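You operate a simulated robot arm through the tools that you are given. There is no shell and no other tool. Be economical: measure what you need, move in short steps, check, and stop when the job is done.

The job below is to be done with a simulated robot arm. You get a single attempt, and the scene is never put back.

TASK
Take the wed tag on the top of the short table and put it away on the top of the sealing bench. Then push the card drawer shut. Then take the pleated filter and leave it on top of the green shallow cup. Then take the steel scoop and leave it on the board marked dry. Then press the green key three times. Then put the tall blue jar on top of the blue shallow cup. Then take the lot fifty-five pouch and leave it on the board marked damp. Then fetch the brown cup and set it on top of the clear box on the rimmed end of the sorting table. Do these in the order given. Set down upright: tall blue jar.

Only the result counts: the job must be done as asked and must still hold three seconds after the hand-in. Knocking over, shifting, dropping, spilling or breaking anything else fails it.

THE ROBOT
A 7-joint arm with a fingered hand on a trunk, on a base that drives. Base frame: it is fixed to the floor where the robot stands at the start and does not move with it; the origin is under the middle of the robot, x ahead of it, y to its left, z up; the surface under the hand at the start is at about z = 900. Units: mm, rad, N and s.
Its first joint turns from -1.204 to 3.002 rad. Places, roughly: blue shallow cup [7000, 500, 1000]; board marked DAMP (26x24 cm) [6860, 240, 900]; board marked DRY (26x24 cm) [6860, -100, 900]; brown cup (6x6x6 cm) [7000, -900, 900]; card drawer [2100, 5700, 800]; clear box (13x9x10 cm) [6800, -1000, 900]; green key [6800, 1100, 1000]; green shallow cup [7250, 5250, 1000]; lot fifty-five pouch [7000, -750, 1000]; pleated filter (6x6x20 cm) [7000, 3800, 1100]; steel scoop (19x7x5 cm) [7200, 2700, 900]; tall blue jar [7000, 0, 1000]; top of the sealing bench [-1000, 5900, 900]; wed tag [500, 0, 1000]. Payload 5 kg.
The tool frame sits at the grasp point between the pads (the TCP): z along the fingers, y along the line on which they close. The tips reach 32 mm beyond it. Largest opening 160 mm; the body of the gripper starts 89 mm behind the TCP. The gripper is a hand of 3 fingers: y runs from the thumb to the fingers, the wrist lies at [0, 0, -252] in the tool frame, and closing takes about 1.5 s.
Orientation is that of the tool frame in the base frame, as [roll, pitch, yaw] about the fixed x, y, z axes, in that order (R = Rz(yaw) Ry(pitch) Rx(roll)). With the fingers straight down and closing along the base's y, the tool's x points along the base's -x, its y along +y and its z along -z.

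THE INTERFACE
- The arm moves only by the tool apply_moves. Its argument "targets" is a list of rows, each an object of numbers (a shift or turn left out is 0, a gripper value left out holds the last): "dx", "dy", "dz": the shift along the base's x, y, z in mm; "ax", "ay", "az": the turn, a rotation vector about the base's x, y, z in rad. In form: [{"dx": .., "dy": .., "dz": .., "ax": .., "ay": .., "az": ..}, ...]. A call has 1 to 20 rows; each row shifts and turns the commanded pose from where the row before left it. "jaw" is the closure, from 0 (fully open) to 1 (shut), set as the call begins (left out, the last holds). Each row takes 0.2 s and may step no farther than 50 mm and 0.15 rad from the row before; otherwise, or with a gripper value out of range, the whole call is refused. A pose out of reach is approached as far as the arm can. The call stops where the force on the tool passes 40 N (or 10 N more than at its start, if that is more) or the arm is blocked; 0.2 s more then pass. Each finger travels about 108 mm/s and halts on what it meets, pressing with about 33 N; the grip force reading is that of the motor and also rises with nothing between the fingers. The clock runs only during rows and for 0.2 s after the last one: add rows that do not move to give the fingers time. It gives the time, the measured TCP pose, the force on the tool (base axes), the opening and the grip force at its end, in the units of the frame above (readings bear some noise), with the torque about the TCP (base axes, N m) and any sound that the robot's microphone picked up, and new pictures: "show" is both (left out), scene, wrist or none.
- Cameras (640 x 400 px; columns grow to the right, rows downward): "scene" is now at [129.1, 1.6, 1451.8]; the picture's right is [0.02, -1.00, -0.00], its down [-0.54, -0.01, -0.84] and it looks along [0.84, 0.02, -0.54] (base axes); focal length 247 px, centre (320, 200). "wrist" rides on the gripper at [65, -4, -116] in the tool frame; the picture's right is [0.06, 1.00, 0.00], its down [-0.87, 0.05, -0.49] and it looks along [-0.49, 0.03, 0.87] (tool axes); focal length 261 px, centre (320, 200). There is no depth. A picture from a camera that has moved, and an enlarged one, comes with that camera's place and axes in the base frame and with its lens. The place of the scene camera against the robot may be out by one fixed shift of up to 18 mm in any direction.
- move_column(by): slides the trunk up (or, below 0, down) by that many mm; the arm and the scene camera ride with it, the base frame stays. It gives what a move gives, with no picture.
- drive_base(legs): drives the robot by 1 to 6 legs, each [ahead, left, turn to the left] in mm, mm and rad, along the robot's own axes; the way and the turn of a leg run together, so that a leg with both is an arc; at most 1500 mm and 3.142 rad a leg. The arm and the cameras ride along, it lands a little off, and it stops where it bumps. It gives what a move gives, and a new picture of the scene camera.
- set_grasp(shape): the hand has 3 fingers and takes this shape, open, in about a second: jaw (thumb against the fingers, like two jaws); tri (thumb and two fingers); tip (a fingertip pinch); poke (one finger out to press); point (the index stretched); flat (the hand flat); cup (the hand cupped); fist (a fist). The gripper value then closes the fingers along that shape, each until it touches; the sizes above hold for jaw. It gives what a move gives, with no picture.
- pan_tilt(pan, tilt): turns the head with the scene camera to pan (to the left, within 1.501 rad either way) and tilt (down, from -0.506 to 1.204), counted from straight ahead of the robot. It gives what a move gives, and a new picture of the scene camera.
- inspect(camera, box): a new picture of the part [left, top, right, bottom] of that camera's present view, enlarged. No time passes.
- job_done(): hands the job in; it is judged then, once.

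Go step by step. Nothing tells you exact positions but the pictures and the camera data: compare them with the known pose of the tool, close in by small moves and look again before you grip or let go. The budget is 207 turns and 260 pictures, counting those below and the enlarged ones. Unless the task says otherwise, let go and move clear before handing in, and close with one line.

The tools are called after "Request:" as name(argument=value, ...) on one line, values as JSON. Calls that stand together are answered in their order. apply_moves: Moves the arm, as the interface text tells. Its arguments: {"type":"object","properties":{"targets":{"type":"array"},"jaw":{"type":"number"},"show":{"type":"string","enum":["both","scene","wrist","none"]}},"required":["targets"]} The other tools are called the same way: move_column (by) slides the trunk up or down; set_grasp (shape) gives the hand a shape; drive_base (legs) drives the base; pan_tilt (pan, tilt) turns the head that bears the scene camera; inspect (camera, box) takes an enlarged picture of a part of a camera's view; job_done () hands the job in.

At the start:

```text
time_s: 0.0
eef_pos: [795.9, 86.7, 1142.9]
orientation: [3.141, 0.001, -3.141]
wrist_force: [0.1, -0.1, -0.3]
ft_torque: [0.02, 0.01, 0.02]
opening: 159.9
grip_force: 0.1
shape: jaw
trunk travel left (down, up): [-600.0, 340.0]
robot x, y, heading: [1.1, 1.2, -0.0]
head pan, tilt: [0.023, 0.569]
```

scene: 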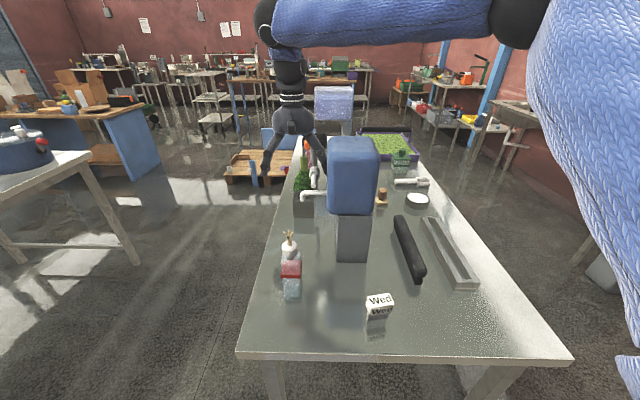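
wrist: 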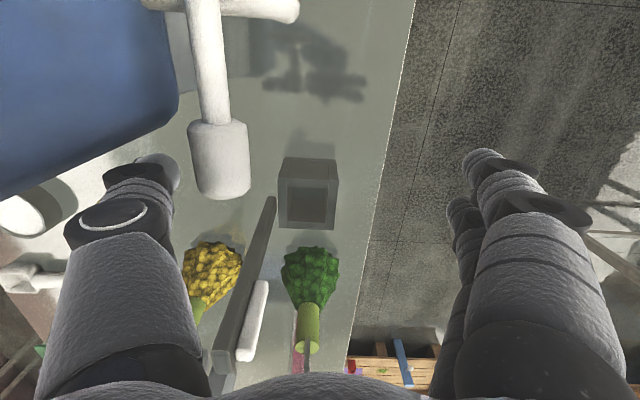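

The Wed tag is the small white card near the front edge of the short table, at roughly (506, -134). I'll enlarge that part and look around first.

Request:
inspect(camera="scene", box=[340, 270, 420, 320])

Request:
inspect(camera="scene", box=[240, 120, 480, 270])

```text
8.00 times, centred on (380, 295) of scene
camera zoom: at [129.1, 1.6, 1451.8], right [0.02, -1.0, 0.0], down [-0.54, -0.01, -0.84], along [0.84, 0.02, -0.54], focal length 1978 px, centre (-160, -560)
```

zoom: 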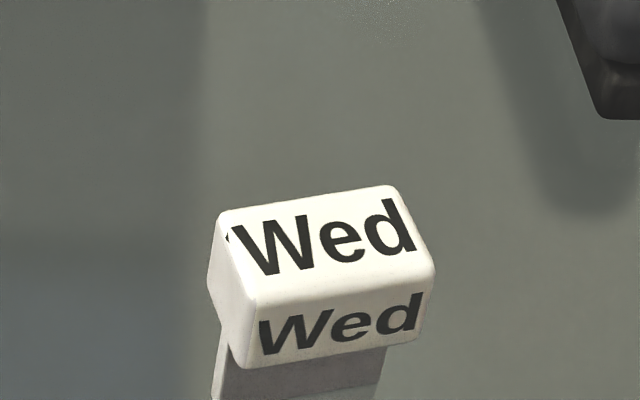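

```text
2.67 times, centred on (360, 195) of scene
camera zoom: at [129.1, 1.6, 1451.8], right [0.02, -1.0, 0.0], down [-0.54, -0.01, -0.84], along [0.84, 0.02, -0.54], focal length 659 px, centre (213, 213)
```

zoom: 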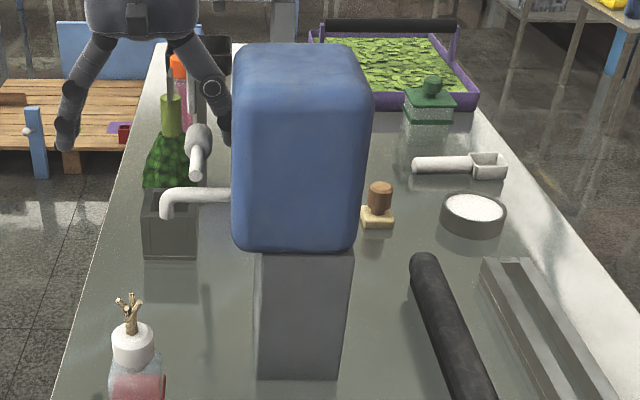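

The tag is a small white block, possibly with a stem below it. I'll tilt the head to see it better.

Request:
pan_tilt(pan=-0.25, tilt=0.9)

Request:
inspect(camera="scene", box=[240, 150, 400, 250])

```text
time_s: 0.8
eef_pos: [795.5, 85.9, 1142.5]
orientation: [3.14, 0.0, -3.141]
wrist_force: [-0.2, -0.4, -0.3]
ft_torque: [-0.01, 0.01, -0.02]
opening: 159.9
grip_force: 0.1
shape: jaw
trunk travel left (down, up): [-600.0, 340.0]
robot x, y, heading: [1.0, 0.4, 0.002]
head pan, tilt: [-0.25, 0.901]
camera scene: at [113.1, -19.0, 1424.2], right [-0.25, -0.97, 0.0], down [-0.76, 0.19, -0.62], along [0.6, -0.15, -0.78], focal length 247 px, centre (320, 200)
```

scene: 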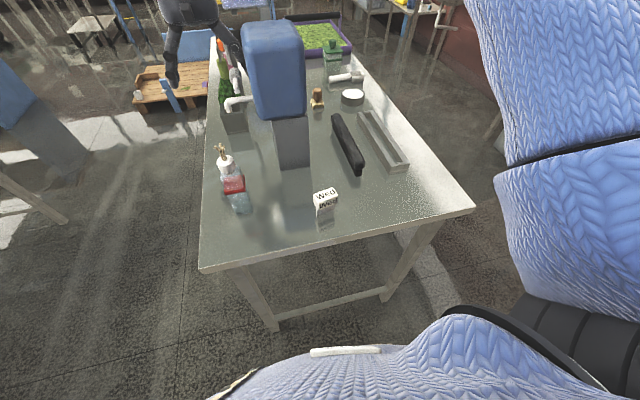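

```text
4.00 times, centred on (320, 200) of scene
camera zoom: at [113.1, -19.0, 1424.2], right [-0.25, -0.97, 0.0], down [-0.76, 0.19, -0.62], along [0.6, -0.15, -0.78], focal length 989 px, centre (320, 200)
```

zoom: 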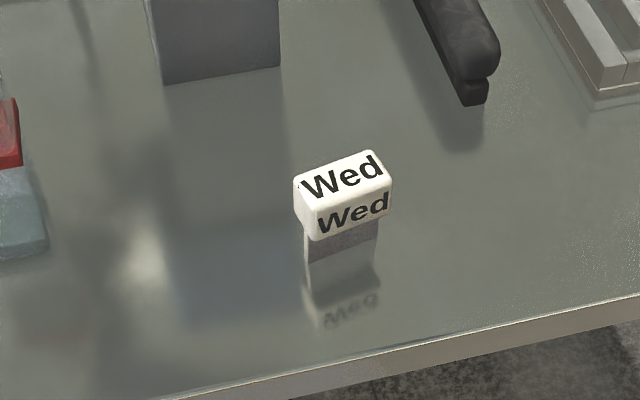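

The tag is a white head, about 46 wide by 24 deep, on a grey post near (472, -125) with its top near z=970. The blue tank is tall, so I'll raise the trunk before I cross it.

Request:
move_column(by=200)

Request:
apply_moves(targets=[{"dx": -46, "dy": 0}, {"dx": -46, "dy": 0}, {"dx": -42, "dy": -26}, {"dx": -42, "dy": -26}, {"dx": -42, "dy": -26}, {"dx": -42, "dy": -26}, {"dx": -30, "dy": -36}, {"dx": -30, "dy": -36}, {"dy": -35}, {}], jaw=0.45)

```text
time_s: 3.0
eef_pos: [795.2, 85.8, 1342.4]
orientation: [-3.141, 0.0, -3.141]
wrist_force: [0.3, 0.3, 0.1]
ft_torque: [0.01, -0.01, 0.0]
opening: 159.9
grip_force: 0.2
shape: jaw
trunk travel left (down, up): [-800.0, 140.0]
robot x, y, heading: [-1.1, 1.8, 0.004]
head pan, tilt: [-0.25, 0.901]
```

```text
time_s: 5.2
eef_pos: [474.1, -121.7, 1341.8]
orientation: [3.14, 0.0, -3.141]
wrist_force: [0.4, 0.4, -0.3]
ft_torque: [-0.07, 0.0, 0.03]
opening: 88.4
grip_force: 0.1
shape: jaw
trunk travel left (down, up): [-800.0, 140.0]
robot x, y, heading: [-2.5, 0.9, -0.002]
head pan, tilt: [-0.25, 0.901]
camera scene: at [113.5, -17.6, 1624.2], right [-0.25, -0.97, 0.0], down [-0.76, 0.19, -0.62], along [0.6, -0.15, -0.78], focal length 247 px, centre (320, 200)
camera wrist: at [408.7, -126.3, 1457.2], right [-0.06, 1.0, 0.0], down [0.87, 0.05, 0.49], along [0.49, 0.03, -0.87], focal length 261 px, centre (320, 200)
```

scene: 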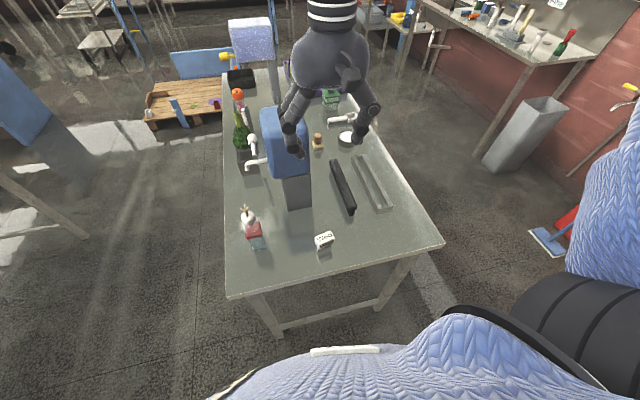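
wrist: 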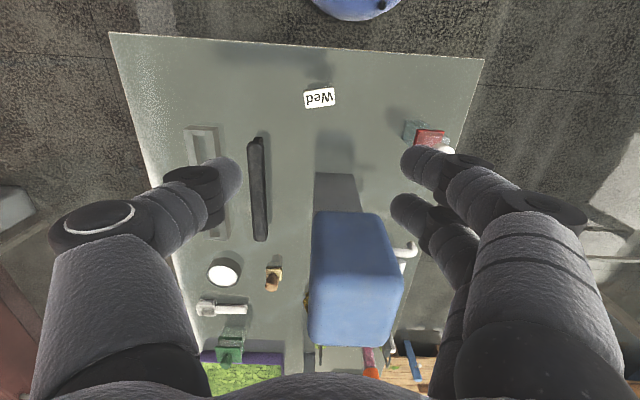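

The wrist camera puts the tag at about (478, -124), which agrees with the first estimate. I'll go down to just above it and check.

Request:
move_column(by=-310)

Request:
apply_moves(targets=[{"dx": 3, "dy": -2}, {}])

```text
time_s: 8.3
eef_pos: [473.7, -122.6, 1031.9]
orientation: [-3.141, -0.001, -3.141]
wrist_force: [-0.1, 0.1, 1.4]
ft_torque: [-0.01, -0.02, -0.01]
opening: 88.4
grip_force: 0.0
shape: jaw
trunk travel left (down, up): [-490.0, 450.0]
robot x, y, heading: [-2.8, 2.5, 0.005]
head pan, tilt: [-0.25, 0.901]
```

```text
time_s: 8.9
eef_pos: [476.4, -124.0, 1032.1]
orientation: [3.142, 0.0, 3.141]
wrist_force: [0.2, -0.3, 1.0]
ft_torque: [0.0, -0.03, -0.01]
opening: 88.6
grip_force: 0.1
shape: jaw
trunk travel left (down, up): [-490.0, 450.0]
robot x, y, heading: [-1.7, 1.4, -0.001]
head pan, tilt: [-0.25, 0.901]
camera scene: at [112.8, -19.1, 1314.2], right [-0.25, -0.97, 0.0], down [-0.76, 0.19, -0.62], along [0.6, -0.15, -0.78], focal length 247 px, centre (320, 200)
camera wrist: at [411.3, -129.2, 1147.5], right [-0.06, 1.0, 0.0], down [0.87, 0.05, 0.49], along [0.49, 0.03, -0.87], focal length 261 px, centre (320, 200)
```

scene: 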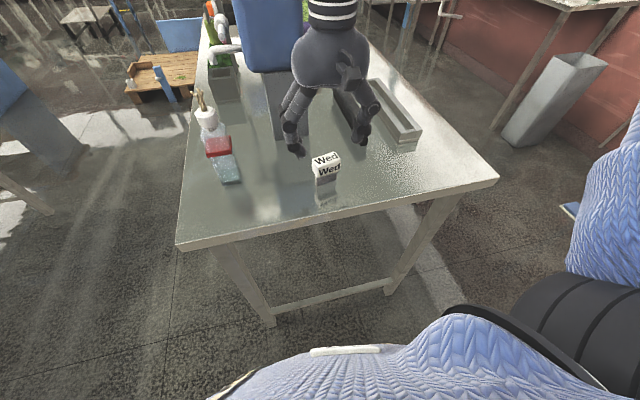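
wrist: 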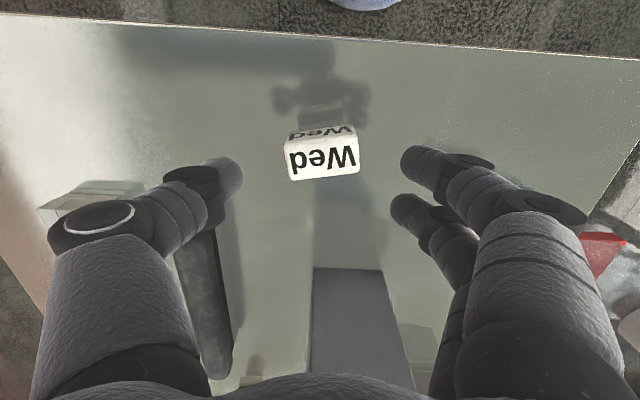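

The hand is centred over the tag, so I'll make a small yaw correction, descend and grip.

Request:
apply_moves(targets=[{"dx": 2, "dy": 2, "az": 0.09}, {"dz": -38}, {"dz": -36}, {}], show="wrist")

Request:
apply_moves(targets=[{}, {}, {}, {}, {}], jaw=1.0)

```text
time_s: 9.9
eef_pos: [477.1, -122.8, 959.1]
orientation: [3.142, 0.0, -3.051]
wrist_force: [0.4, -0.4, 0.3]
ft_torque: [0.0, 0.02, -0.02]
opening: 88.4
grip_force: 0.1
shape: jaw
trunk travel left (down, up): [-490.0, 450.0]
robot x, y, heading: [1.4, -1.0, 0.0]
head pan, tilt: [-0.25, 0.901]
camera wrist: at [412.6, -132.9, 1074.2], right [-0.15, 0.99, 0.0], down [0.86, 0.13, 0.49], along [0.49, 0.07, -0.87], focal length 261 px, centre (320, 200)
```

wrist: 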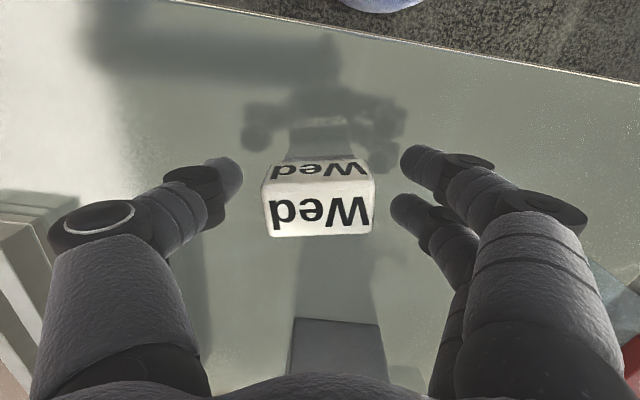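

```text
time_s: 11.1
eef_pos: [478.2, -122.0, 959.0]
orientation: [3.141, -0.001, -3.052]
wrist_force: [0.6, -0.7, -0.4]
ft_torque: [0.02, 0.02, 0.0]
opening: 47.5
grip_force: 32.5
shape: jaw
trunk travel left (down, up): [-490.0, 450.0]
robot x, y, heading: [-2.5, -4.4, 0.002]
head pan, tilt: [-0.25, 0.901]
camera scene: at [112.9, -19.1, 1314.2], right [-0.25, -0.97, 0.0], down [-0.76, 0.19, -0.62], along [0.6, -0.15, -0.78], focal length 247 px, centre (320, 200)
camera wrist: at [412.9, -133.0, 1074.3], right [-0.15, 0.99, 0.0], down [0.86, 0.13, 0.49], along [0.49, 0.07, -0.87], focal length 261 px, centre (320, 200)
```

scene: 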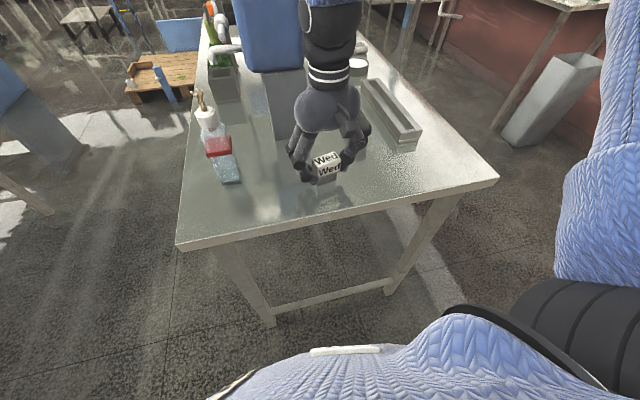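
wrist: 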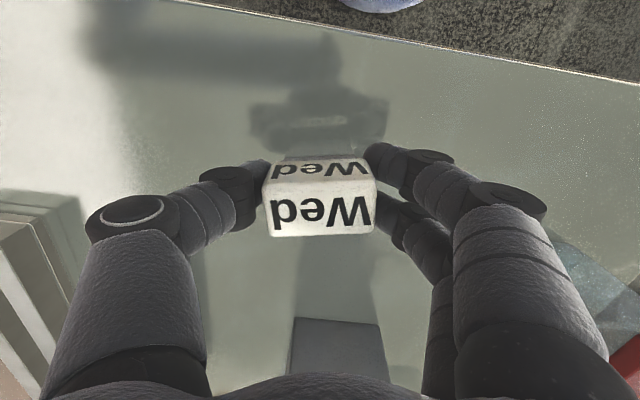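

The tag is gripped at an opening of 47.5. I'll lift it and look around to plan the drive to the sealing bench at (-1000, 5900).

Request:
move_column(by=200)

Request:
pan_tilt(pan=1.5, tilt=0.35)

Request:
pan_tilt(pan=0.6, tilt=0.3)

```text
time_s: 13.2
eef_pos: [478.9, -122.3, 1158.3]
orientation: [-3.141, 0.0, -3.052]
wrist_force: [0.1, 0.0, 0.2]
ft_torque: [0.01, 0.02, 0.0]
opening: 47.5
grip_force: 33.4
shape: jaw
trunk travel left (down, up): [-690.0, 250.0]
robot x, y, heading: [-5.0, -1.0, 0.002]
head pan, tilt: [-0.25, 0.901]
```

```text
time_s: 15.0
eef_pos: [478.9, -122.5, 1159.3]
orientation: [3.141, -0.002, -3.053]
wrist_force: [-0.5, 0.4, -0.7]
ft_torque: [0.0, 0.03, -0.02]
opening: 47.4
grip_force: 32.8
shape: jaw
trunk travel left (down, up): [-690.0, 250.0]
robot x, y, heading: [3.7, -2.5, -0.002]
head pan, tilt: [1.499, 0.351]
camera scene: at [46.5, 92.3, 1561.8], right [1.0, -0.07, 0.0], down [-0.03, -0.34, -0.94], along [0.07, 0.94, -0.34], focal length 247 px, centre (320, 200)
```

scene: 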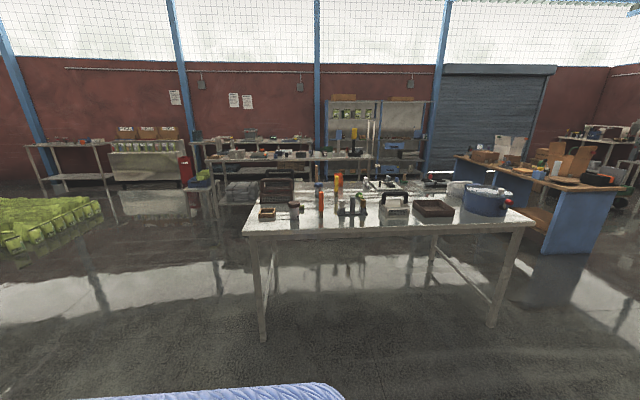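

```text
time_s: 16.2
eef_pos: [477.3, -122.8, 1159.0]
orientation: [3.141, 0.001, -3.052]
wrist_force: [1.0, 0.0, -1.4]
ft_torque: [0.01, 0.0, -0.04]
opening: 47.8
grip_force: 33.7
shape: jaw
trunk travel left (down, up): [-690.0, 250.0]
robot x, y, heading: [-1.7, -2.3, -0.0]
head pan, tilt: [0.6, 0.3]
camera scene: at [116.8, 52.3, 1566.5], right [0.57, -0.82, 0.0], down [-0.24, -0.17, -0.96], along [0.79, 0.54, -0.3], focal length 247 px, centre (320, 200)
```

scene: 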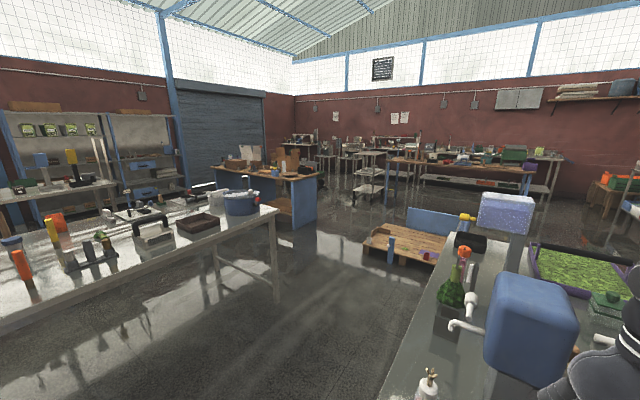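

I need a closer view of the far-left area, where the sealing bench should be.

Request:
pan_tilt(pan=1.5, tilt=0.3)

Request:
inspect(camera="scene", box=[100, 75, 420, 275])

Request:
inspect(camera="scene", box=[170, 100, 330, 200])

```text
time_s: 17.4
eef_pos: [478.2, -123.0, 1158.0]
orientation: [-3.141, 0.002, -3.052]
wrist_force: [-0.1, -0.2, -0.1]
ft_torque: [0.02, -0.02, -0.01]
opening: 47.5
grip_force: 33.1
shape: jaw
trunk travel left (down, up): [-690.0, 250.0]
robot x, y, heading: [1.2, 3.6, 0.0]
head pan, tilt: [1.499, 0.3]
camera scene: at [46.5, 92.6, 1566.5], right [1.0, -0.07, 0.0], down [-0.02, -0.29, -0.96], along [0.07, 0.95, -0.3], focal length 247 px, centre (320, 200)
```

scene: 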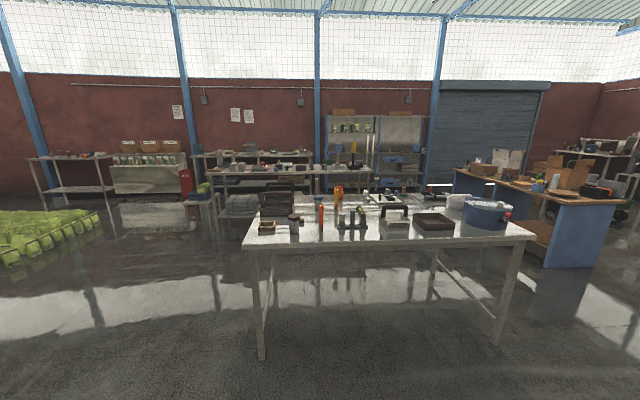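

```text
2.00 times, centred on (260, 175) of scene
camera zoom: at [46.5, 92.6, 1566.5], right [1.0, -0.07, 0.0], down [-0.02, -0.29, -0.96], along [0.07, 0.95, -0.3], focal length 495 px, centre (440, 250)
```

zoom: 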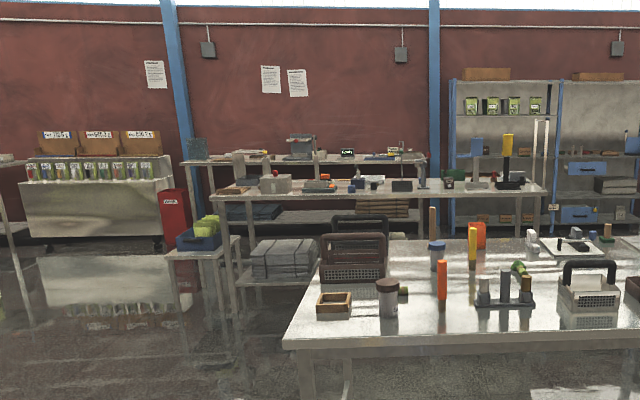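

```text
4.00 times, centred on (250, 150) of scene
camera zoom: at [46.5, 92.6, 1566.5], right [1.0, -0.07, 0.0], down [-0.02, -0.29, -0.96], along [0.07, 0.95, -0.3], focal length 989 px, centre (600, 400)
```

zoom: 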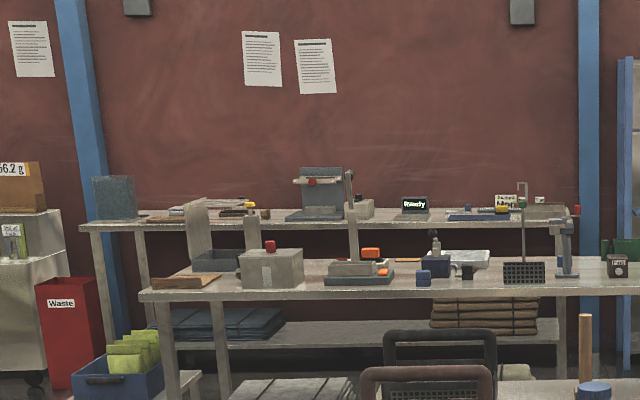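

The far bench, with the sealer and "Ready" display, is at the sealing bench's coordinates. Another bench, a crate stool and a waste bin stand in front of it. I'll turn left, strafe clear of the near table, and drive closer.

Request:
move_column(by=120)

Request:
drive_base(legs=[[0, 0, 1.5708], [0, 1300, 0], [1300, 0, 0]])

Request:
pan_tilt(pan=0.2, tilt=0.4)

```text
time_s: 18.9
eef_pos: [478.8, -123.0, 1279.4]
orientation: [-3.141, 0.0, -3.051]
wrist_force: [-0.7, 0.7, -1.5]
ft_torque: [-0.03, -0.01, 0.0]
opening: 47.8
grip_force: 33.5
shape: jaw
trunk travel left (down, up): [-810.0, 130.0]
robot x, y, heading: [-2.3, 1.2, 0.002]
head pan, tilt: [1.499, 0.3]
```

```text
time_s: 35.5
eef_pos: [-1171.8, 1820.8, 1278.1]
orientation: [-3.14, 0.003, -1.495]
wrist_force: [0.2, 0.1, -2.0]
ft_torque: [-0.01, 0.0, 0.02]
opening: 47.4
grip_force: 32.6
shape: jaw
trunk travel left (down, up): [-810.0, 130.0]
robot x, y, heading: [-1297.5, 1346.4, 1.555]
head pan, tilt: [1.499, 0.3]
camera scene: at [-1404.4, 1402.2, 1686.5], right [0.09, 1.0, 0.0], down [0.29, -0.03, -0.96], along [-0.95, 0.08, -0.3], focal length 247 px, centre (320, 200)
```

scene: 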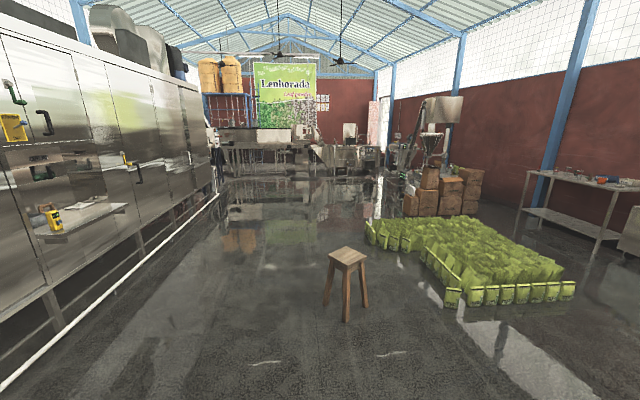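

```text
time_s: 36.9
eef_pos: [-1172.8, 1820.7, 1278.9]
orientation: [3.141, 0.0, -1.496]
wrist_force: [0.1, -0.1, 0.3]
ft_torque: [0.0, 0.01, -0.01]
opening: 47.5
grip_force: 33.1
shape: jaw
trunk travel left (down, up): [-810.0, 130.0]
robot x, y, heading: [-1299.3, 1344.6, 1.553]
head pan, tilt: [0.201, 0.4]
camera scene: at [-1328.6, 1484.9, 1677.2], right [0.98, 0.19, 0.0], down [0.07, -0.38, -0.92], along [-0.17, 0.91, -0.39], focal length 247 px, centre (320, 200)
```

scene: 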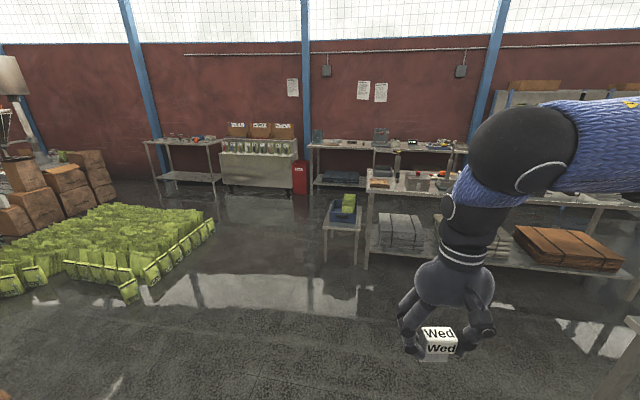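

The route is clear at x≈-2100, left of the crate stool and right of the green bags. I'll go that way and stop short of the bench.

Request:
drive_base(legs=[[0, 800, 0.0178], [1500, 0, 0], [1450, 0, 0]])

Request:
pan_tilt(pan=-0.3, tilt=0.5)

```text
time_s: 55.1
eef_pos: [-2002.3, 4796.0, 1279.8]
orientation: [3.141, 0.001, -1.46]
wrist_force: [-0.3, 0.0, -0.8]
ft_torque: [-0.03, 0.0, 0.01]
opening: 47.5
grip_force: 33.0
shape: jaw
trunk travel left (down, up): [-810.0, 130.0]
robot x, y, heading: [-2117.2, 4314.9, 1.587]
head pan, tilt: [0.201, 0.4]
camera scene: at [-2147.5, 4455.7, 1677.2], right [0.98, 0.22, 0.0], down [0.08, -0.38, -0.92], along [-0.2, 0.9, -0.39], focal length 247 px, centre (320, 200)
```

scene: 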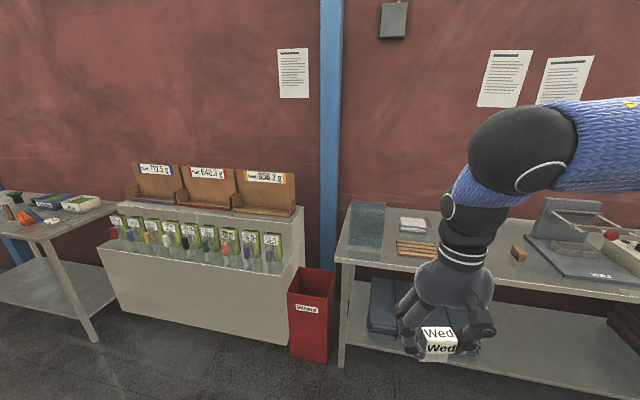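

```text
time_s: 56.0
eef_pos: [-2003.3, 4796.0, 1279.1]
orientation: [3.141, -0.001, -1.46]
wrist_force: [-0.1, -0.4, -0.3]
ft_torque: [0.01, 0.0, -0.01]
opening: 47.7
grip_force: 33.4
shape: jaw
trunk travel left (down, up): [-810.0, 130.0]
robot x, y, heading: [-2116.4, 4312.8, 1.588]
head pan, tilt: [-0.3, 0.499]
camera scene: at [-2102.1, 4452.4, 1668.1], right [0.96, -0.28, 0.0], down [-0.13, -0.46, -0.88], along [0.24, 0.84, -0.48], focal length 247 px, centre (320, 200)
```

scene: 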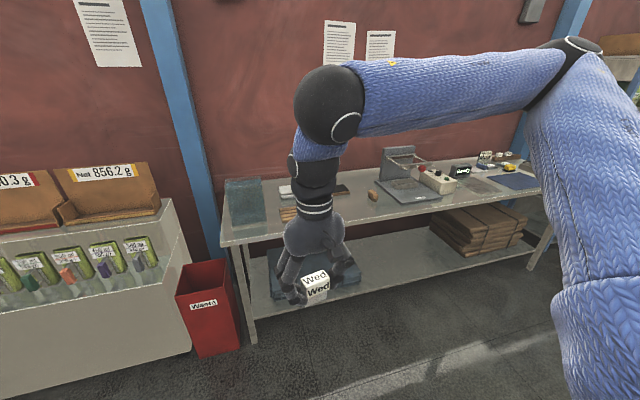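

The sealing bench's front edge is at y≈5470 and there is free space near (-1620, 5570). I'll drive to stand in front of it.

Request:
drive_base(legs=[[590, 0, -0.017], [0, -375, 0]])

Request:
pan_tilt(pan=-0.1, tilt=0.7)

Request:
inspect(camera="wrist", box=[0, 0, 640, 400])

```text
time_s: 61.4
eef_pos: [-1616.2, 5373.5, 1278.6]
orientation: [3.139, 0.0, -1.48]
wrist_force: [0.1, -0.1, 0.1]
ft_torque: [0.01, 0.02, 0.03]
opening: 47.3
grip_force: 32.4
shape: jaw
trunk travel left (down, up): [-810.0, 130.0]
robot x, y, heading: [-1736.0, 4894.1, 1.569]
head pan, tilt: [-0.3, 0.499]
camera scene: at [-1720.4, 5032.1, 1668.1], right [0.96, -0.3, 0.0], down [-0.14, -0.46, -0.88], along [0.26, 0.84, -0.48], focal length 247 px, centre (320, 200)
```

scene: 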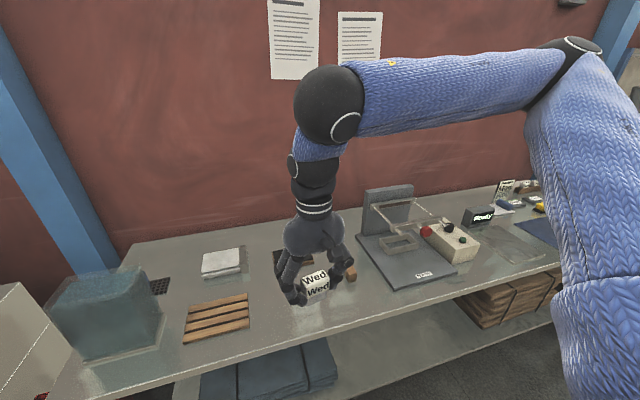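

```text
time_s: 62.1
eef_pos: [-1616.5, 5373.4, 1279.4]
orientation: [3.141, 0.0, -1.479]
wrist_force: [0.0, 0.5, -0.9]
ft_torque: [0.01, 0.02, -0.01]
opening: 47.4
grip_force: 33.6
shape: jaw
trunk travel left (down, up): [-810.0, 130.0]
robot x, y, heading: [-1739.8, 4894.5, 1.569]
head pan, tilt: [-0.099, 0.7]
camera scene: at [-1739.6, 5029.8, 1650.4], right [0.99, -0.1, 0.0], down [-0.06, -0.64, -0.77], along [0.08, 0.76, -0.64], focal length 247 px, centre (320, 200)
```

scene: 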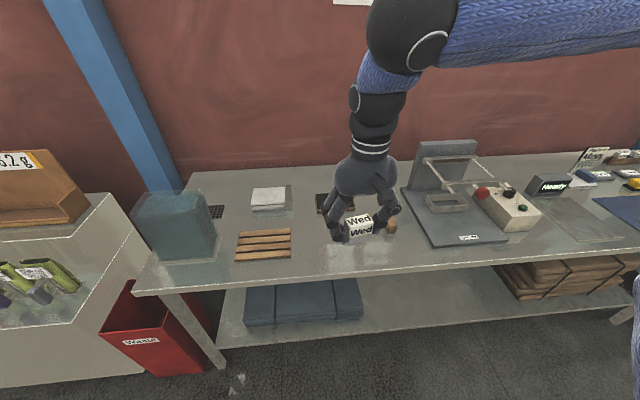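

```text
1.00 times, centred on (320, 200) of wrist (not enlarged: the box is as wide or as high as the picture)
camera zoom: at [-1606.0, 5308.2, 1394.3], right [-0.99, -0.15, 0.0], down [-0.13, 0.86, 0.49], along [-0.08, 0.49, -0.87], focal length 261 px, centre (320, 200)
```

zoom: 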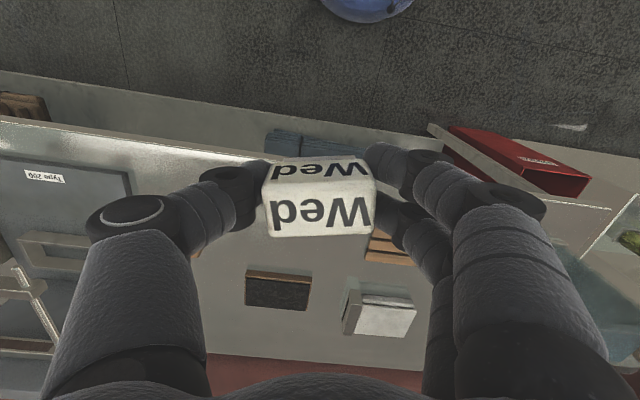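

The spot at (-1600, 5610) is clear. I'll extend over it and descend.

Request:
apply_moves(targets=[{"dx": 3, "dy": 48}, {"dx": 3, "dy": 48}, {"dx": 3, "dy": 48}, {"dx": 3, "dy": 48}, {"dx": 3, "dy": 48}, {}], show="none")

Request:
move_column(by=-280)

Request:
apply_moves(targets=[{"dz": -20}, {}])

```text
time_s: 63.5
eef_pos: [-1599.7, 5613.5, 1279.2]
orientation: [-3.142, 0.0, -1.479]
wrist_force: [-0.2, 0.1, -0.1]
ft_torque: [0.02, 0.04, 0.01]
opening: 47.6
grip_force: 32.6
shape: jaw
trunk travel left (down, up): [-810.0, 130.0]
robot x, y, heading: [-1738.1, 4896.2, 1.572]
head pan, tilt: [-0.099, 0.7]
```

```text
time_s: 66.3
eef_pos: [-1600.5, 5613.4, 998.7]
orientation: [-3.14, 0.0, -1.479]
wrist_force: [0.2, -0.2, 0.2]
ft_torque: [0.0, 0.02, -0.03]
opening: 47.5
grip_force: 32.7
shape: jaw
trunk travel left (down, up): [-530.0, 410.0]
robot x, y, heading: [-1737.9, 4894.9, 1.573]
head pan, tilt: [-0.099, 0.7]
```

```text
time_s: 66.9
eef_pos: [-1600.5, 5612.2, 980.3]
orientation: [-3.141, 0.0, -1.479]
wrist_force: [0.3, 0.8, 0.6]
ft_torque: [-0.02, 0.02, 0.0]
opening: 47.3
grip_force: 33.4
shape: jaw
trunk travel left (down, up): [-530.0, 410.0]
robot x, y, heading: [-1737.1, 4895.2, 1.573]
head pan, tilt: [-0.099, 0.7]
camera scene: at [-1740.0, 5029.3, 1370.5], right [1.0, -0.1, 0.0], down [-0.06, -0.64, -0.77], along [0.08, 0.76, -0.64], focal length 247 px, centre (320, 200)
camera wrist: at [-1590.8, 5548.8, 1095.1], right [-0.99, -0.15, 0.0], down [-0.13, 0.86, 0.49], along [-0.08, 0.49, -0.87], focal length 261 px, centre (320, 200)
```

scene: 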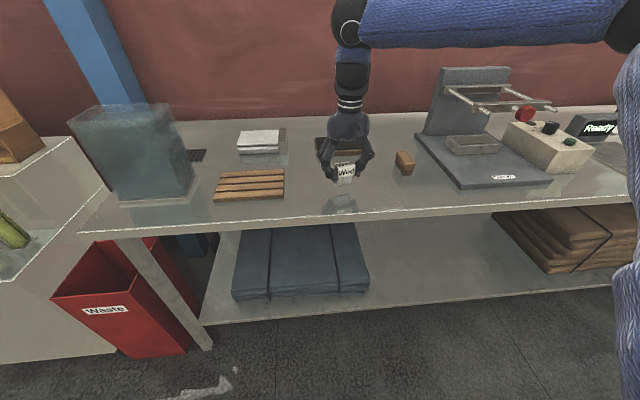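
wrist: 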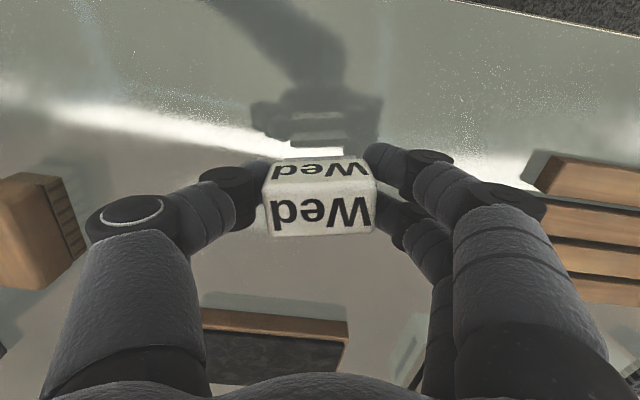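

All clear here, so I'll lower the tag gently to the surface.

Request:
apply_moves(targets=[{"dz": -8}, {"dz": -4}, {"dz": -3}, {"dz": -2}, {}], show="none")

Request:
apply_moves(targets=[{"dz": -2}, {"dz": -2}, {}], show="wrist")

```text
time_s: 68.1
eef_pos: [-1600.3, 5614.2, 961.9]
orientation: [-3.141, 0.002, -1.48]
wrist_force: [-0.3, -1.0, -0.7]
ft_torque: [0.04, 0.01, 0.01]
opening: 47.7
grip_force: 33.3
shape: jaw
trunk travel left (down, up): [-530.0, 410.0]
robot x, y, heading: [-1742.1, 4894.6, 1.574]
head pan, tilt: [-0.099, 0.7]
```

```text
time_s: 68.9
eef_pos: [-1598.9, 5614.3, 957.6]
orientation: [-3.142, -0.001, -1.479]
wrist_force: [0.2, 0.4, -0.8]
ft_torque: [-0.02, 0.0, 0.0]
opening: 47.3
grip_force: 33.3
shape: jaw
trunk travel left (down, up): [-530.0, 410.0]
robot x, y, heading: [-1736.6, 4894.8, 1.57]
head pan, tilt: [-0.099, 0.7]
camera wrist: at [-1590.4, 5549.6, 1073.9], right [-0.99, -0.15, 0.0], down [-0.13, 0.86, 0.49], along [-0.08, 0.49, -0.87], focal length 261 px, centre (320, 200)
```

wrist: 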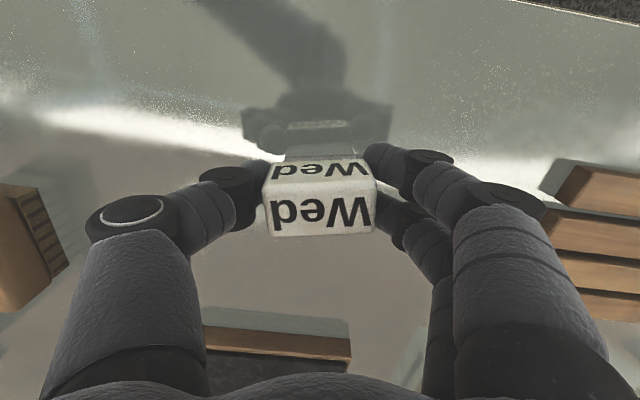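

Request:
apply_moves(targets=[{"dz": -2}, {"dz": -2}, {}], show="none")

Request:
apply_moves(targets=[{"dz": -2}, {"dz": -2}, {}], show="wrist")

```text
time_s: 69.7
eef_pos: [-1599.9, 5615.7, 956.1]
orientation: [3.141, 0.002, -1.48]
wrist_force: [2.4, 0.9, 28.3]
ft_torque: [0.03, -0.09, -0.01]
opening: 48.5
grip_force: 32.8
shape: jaw
trunk travel left (down, up): [-530.0, 410.0]
robot x, y, heading: [-1737.9, 4895.8, 1.572]
head pan, tilt: [-0.099, 0.7]
```

```text
time_s: 70.2
eef_pos: [-1600.7, 5615.1, 956.7]
orientation: [3.14, 0.005, -1.479]
wrist_force: [0.9, -3.3, 24.9]
ft_torque: [-0.17, -0.09, -0.02]
opening: 49.4
grip_force: 33.4
shape: jaw
trunk travel left (down, up): [-530.0, 410.0]
robot x, y, heading: [-1740.2, 4892.1, 1.576]
head pan, tilt: [-0.099, 0.7]
stopped in row 2: the force on the tool passed its limit at 42 N (the readings are from after the stop); the commanded pose is now the measured one
camera wrist: at [-1590.8, 5549.4, 1071.5], right [-0.99, -0.15, 0.0], down [-0.13, 0.86, 0.5], along [-0.08, 0.49, -0.87], focal length 261 px, centre (320, 200)
```

wrist: 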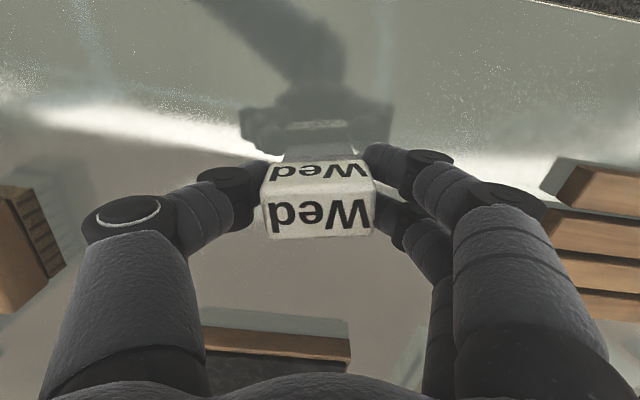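

Contact at z≈956, so the tag is on the bench. I'll open the fingers and go up.

Request:
apply_moves(targets=[{}, {}, {}, {}], jaw=0.5, show="wrist")

Request:
move_column(by=330)

Request:
pan_tilt(pan=0.0, tilt=0.75)

```text
time_s: 71.2
eef_pos: [-1600.0, 5615.1, 954.6]
orientation: [3.139, 0.004, -1.48]
wrist_force: [0.5, -0.4, 0.2]
ft_torque: [0.01, -0.03, 0.02]
opening: 79.2
grip_force: 0.1
shape: jaw
trunk travel left (down, up): [-530.0, 410.0]
robot x, y, heading: [-1738.8, 4897.7, 1.572]
head pan, tilt: [-0.099, 0.7]
camera wrist: at [-1590.7, 5550.1, 1069.2], right [-0.99, -0.15, 0.0], down [-0.13, 0.86, 0.49], along [-0.08, 0.49, -0.87], focal length 261 px, centre (320, 200)
```

wrist: 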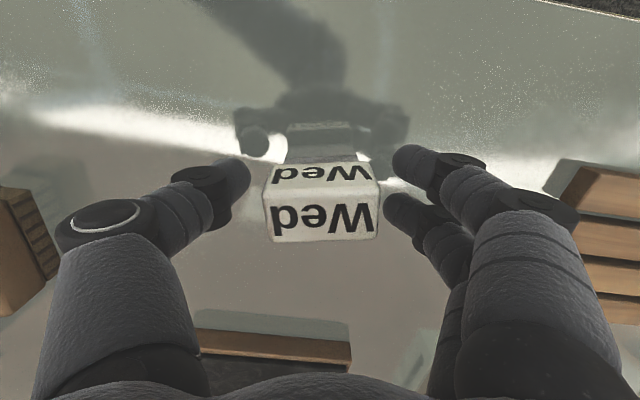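

```text
time_s: 74.5
eef_pos: [-1599.8, 5616.2, 1284.7]
orientation: [3.139, 0.003, -1.481]
wrist_force: [-0.6, -0.7, 0.8]
ft_torque: [0.03, 0.0, 0.02]
opening: 79.2
grip_force: 0.0
shape: jaw
trunk travel left (down, up): [-860.0, 80.0]
robot x, y, heading: [-1733.0, 4892.1, 1.571]
head pan, tilt: [-0.099, 0.7]
```

```text
time_s: 75.1
eef_pos: [-1600.0, 5615.8, 1283.3]
orientation: [3.141, 0.0, -1.481]
wrist_force: [0.1, -1.0, -0.6]
ft_torque: [0.01, 0.01, -0.01]
opening: 79.3
grip_force: 0.0
shape: jaw
trunk travel left (down, up): [-860.0, 80.0]
robot x, y, heading: [-1739.8, 4893.1, 1.567]
head pan, tilt: [0.0, 0.75]
camera scene: at [-1748.0, 5028.3, 1696.1], right [1.0, 0.0, 0.0], down [0.0, -0.68, -0.73], along [0.0, 0.73, -0.68], focal length 247 px, centre (320, 200)
```

scene: 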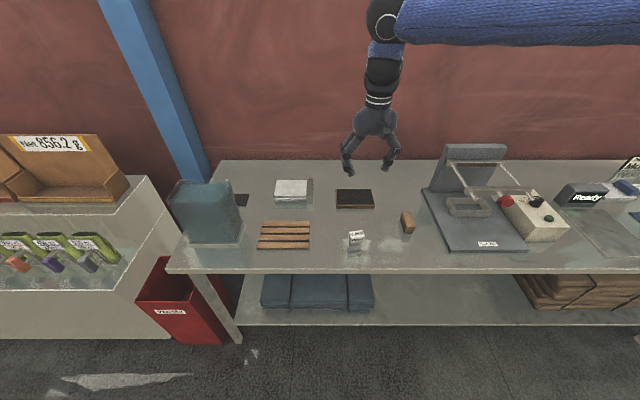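

The tag is standing on the sealing bench. I'll retract the arm and look right for the card drawer at (2100, 5700).

Request:
apply_moves(targets=[{"dx": -3, "dy": -48}, {"dx": -3, "dy": -48}, {"dx": -3, "dy": -48}, {"dx": -3, "dy": -48}, {"dx": -3, "dy": -48}], show="none")

Request:
pan_tilt(pan=-1.4, tilt=0.3)

Request:
inspect(camera="scene", box=[160, 60, 480, 260])

```text
time_s: 76.3
eef_pos: [-1612.9, 5375.6, 1287.3]
orientation: [3.141, 0.003, -1.479]
wrist_force: [0.3, 0.2, -0.6]
ft_torque: [-0.01, -0.04, 0.01]
opening: 79.2
grip_force: 0.0
shape: jaw
trunk travel left (down, up): [-860.0, 80.0]
robot x, y, heading: [-1737.0, 4892.3, 1.575]
head pan, tilt: [0.0, 0.75]
```

```text
time_s: 77.9
eef_pos: [-1614.2, 5377.2, 1288.4]
orientation: [3.139, 0.003, -1.481]
wrist_force: [-0.4, 0.6, -0.7]
ft_torque: [-0.01, 0.01, 0.0]
opening: 79.3
grip_force: 0.1
shape: jaw
trunk travel left (down, up): [-860.0, 80.0]
robot x, y, heading: [-1738.0, 4895.3, 1.57]
head pan, tilt: [-1.4, 0.3]
camera scene: at [-1656.0, 4961.2, 1736.4], right [0.17, -0.99, 0.0], down [-0.29, -0.05, -0.96], along [0.94, 0.16, -0.3], focal length 247 px, centre (320, 200)
```

scene: 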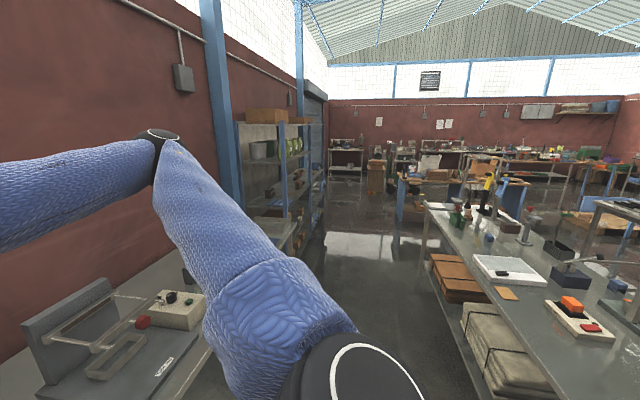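

```text
2.00 times, centred on (320, 160) of scene
camera zoom: at [-1656.0, 4961.2, 1736.4], right [0.17, -0.99, 0.0], down [-0.29, -0.05, -0.96], along [0.94, 0.16, -0.3], focal length 495 px, centre (320, 280)
```

zoom: 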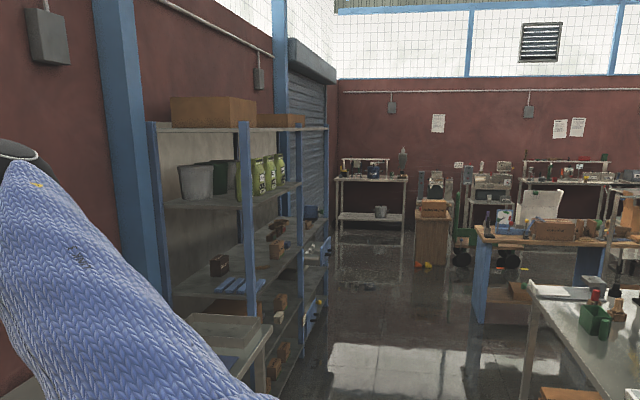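

The aisle between the two benches is about 1.2 m wide and I'm centred in it. I'll strafe right along it toward the blue shelf unit that holds the drawers.

Request:
drive_base(legs=[[-20, -1500, 0], [0, -1000, 0]])

Request:
pan_tilt(pan=-0.9, tilt=0.45)

```text
refused: leg 1 is longer than a leg can be; nothing moved
```

```text
time_s: 78.8
eef_pos: [-1612.5, 5377.0, 1286.8]
orientation: [3.139, 0.003, -1.478]
wrist_force: [-0.2, 0.3, 0.0]
ft_torque: [-0.03, -0.01, 0.02]
opening: 79.3
grip_force: 0.1
shape: jaw
trunk travel left (down, up): [-860.0, 80.0]
robot x, y, heading: [-1739.4, 4896.3, 1.568]
head pan, tilt: [-0.901, 0.45]
camera scene: at [-1675.9, 5002.3, 1722.5], right [0.62, -0.78, 0.0], down [-0.34, -0.27, -0.9], along [0.71, 0.56, -0.44], focal length 247 px, centre (320, 200)
```

scene: 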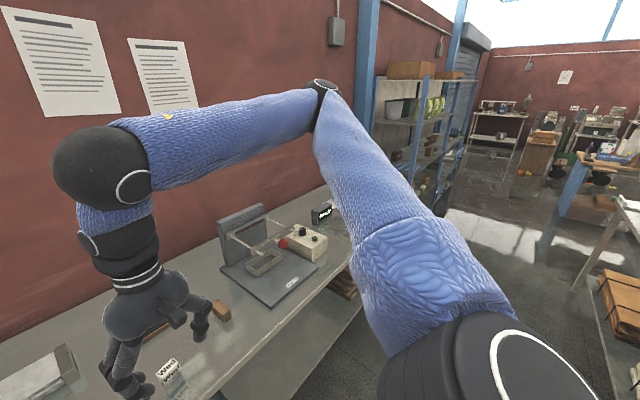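

Request:
drive_base(legs=[[-20, -1000, 0], [0, -1300, 0]])

Request:
pan_tilt(pan=-0.5, tilt=0.5)

```text
time_s: 90.1
eef_pos: [673.1, 5401.5, 1287.2]
orientation: [3.141, 0.001, -1.449]
wrist_force: [0.6, -0.8, 0.1]
ft_torque: [0.03, 0.0, -0.02]
opening: 79.4
grip_force: 0.0
shape: jaw
trunk travel left (down, up): [-860.0, 80.0]
robot x, y, heading: [563.8, 4913.9, 1.605]
head pan, tilt: [-0.901, 0.45]
camera scene: at [622.2, 5025.1, 1722.5], right [0.65, -0.76, 0.0], down [-0.33, -0.28, -0.9], along [0.69, 0.58, -0.44], focal length 247 px, centre (320, 200)
```

scene: 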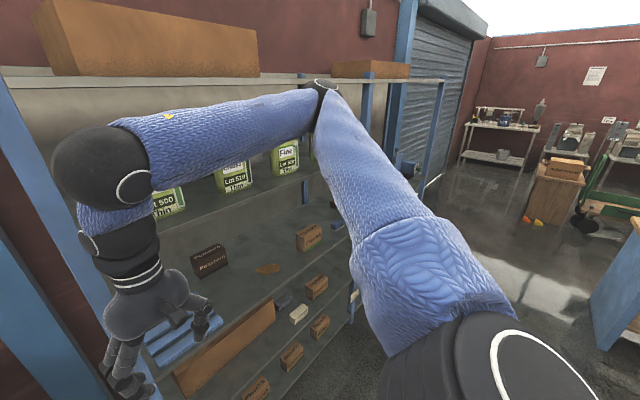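

```text
time_s: 91.0
eef_pos: [673.8, 5400.0, 1287.4]
orientation: [3.141, 0.001, -1.45]
wrist_force: [0.1, -0.1, -1.2]
ft_torque: [0.0, 0.0, -0.02]
opening: 79.5
grip_force: 0.0
shape: jaw
trunk travel left (down, up): [-860.0, 80.0]
robot x, y, heading: [561.0, 4919.5, 1.6]
head pan, tilt: [-0.499, 0.499]
camera scene: at [592.7, 5046.9, 1718.1], right [0.89, -0.45, 0.0], down [-0.22, -0.43, -0.88], along [0.4, 0.78, -0.48], focal length 247 px, centre (320, 200)
```

scene: 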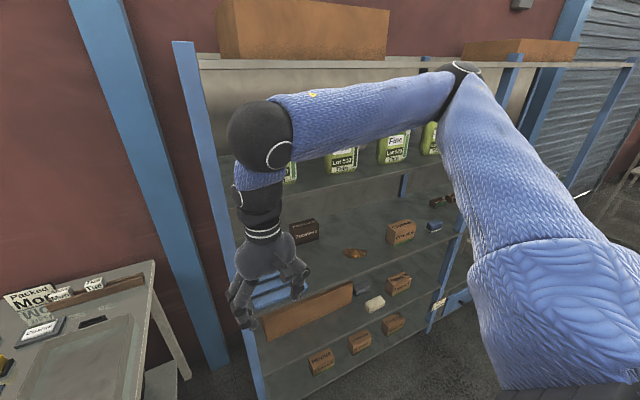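

The shelf front is at y≈5690 and the drawers are in the next unit, around x≈2100. I'll continue right.

Request:
drive_base(legs=[[0, 0, -0.03], [-60, -1400, 0]])

Request:
pan_tilt(pan=0.0, tilt=0.6)

Request:
inspect(camera="scene", box=[160, 100, 480, 300])

```text
time_s: 98.4
eef_pos: [2103.4, 5330.4, 1286.4]
orientation: [3.14, 0.001, -1.489]
wrist_force: [0.6, -0.6, 0.7]
ft_torque: [-0.02, 0.01, 0.02]
opening: 79.2
grip_force: 0.0
shape: jaw
trunk travel left (down, up): [-860.0, 80.0]
robot x, y, heading: [1974.6, 4850.1, 1.561]
head pan, tilt: [-0.499, 0.499]
camera scene: at [2009.7, 4980.2, 1718.1], right [0.87, -0.49, 0.0], down [-0.23, -0.42, -0.88], along [0.43, 0.77, -0.48], focal length 247 px, centre (320, 200)
```

scene: 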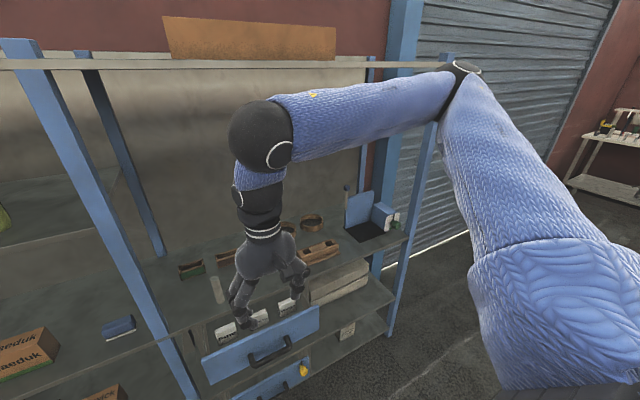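

```text
time_s: 99.3
eef_pos: [2103.8, 5329.9, 1287.1]
orientation: [3.141, 0.002, -1.49]
wrist_force: [0.5, 0.6, -0.3]
ft_torque: [-0.01, -0.02, -0.01]
opening: 79.0
grip_force: 0.1
shape: jaw
trunk travel left (down, up): [-860.0, 80.0]
robot x, y, heading: [1974.1, 4850.1, 1.569]
head pan, tilt: [0.0, 0.6]
camera scene: at [1966.0, 4989.1, 1709.0], right [1.0, -0.01, 0.0], down [0.0, -0.56, -0.83], along [0.01, 0.83, -0.56], focal length 247 px, centre (320, 200)
```

scene: 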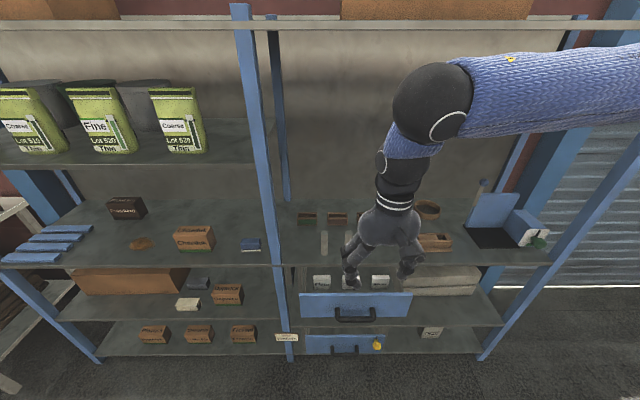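

```text
2.00 times, centred on (320, 200) of scene
camera zoom: at [1966.0, 4989.1, 1709.0], right [1.0, -0.01, 0.0], down [0.0, -0.56, -0.83], along [0.01, 0.83, -0.56], focal length 495 px, centre (320, 200)
```

zoom: 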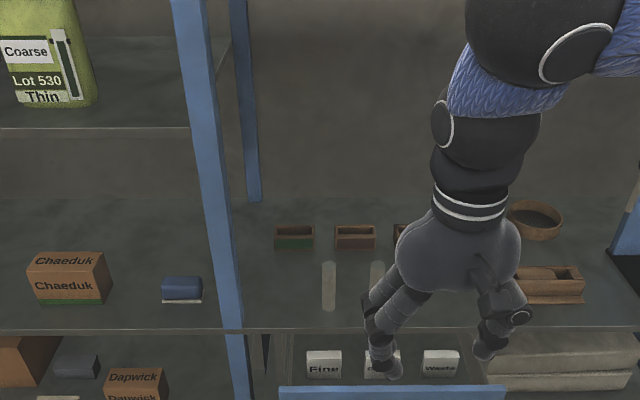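

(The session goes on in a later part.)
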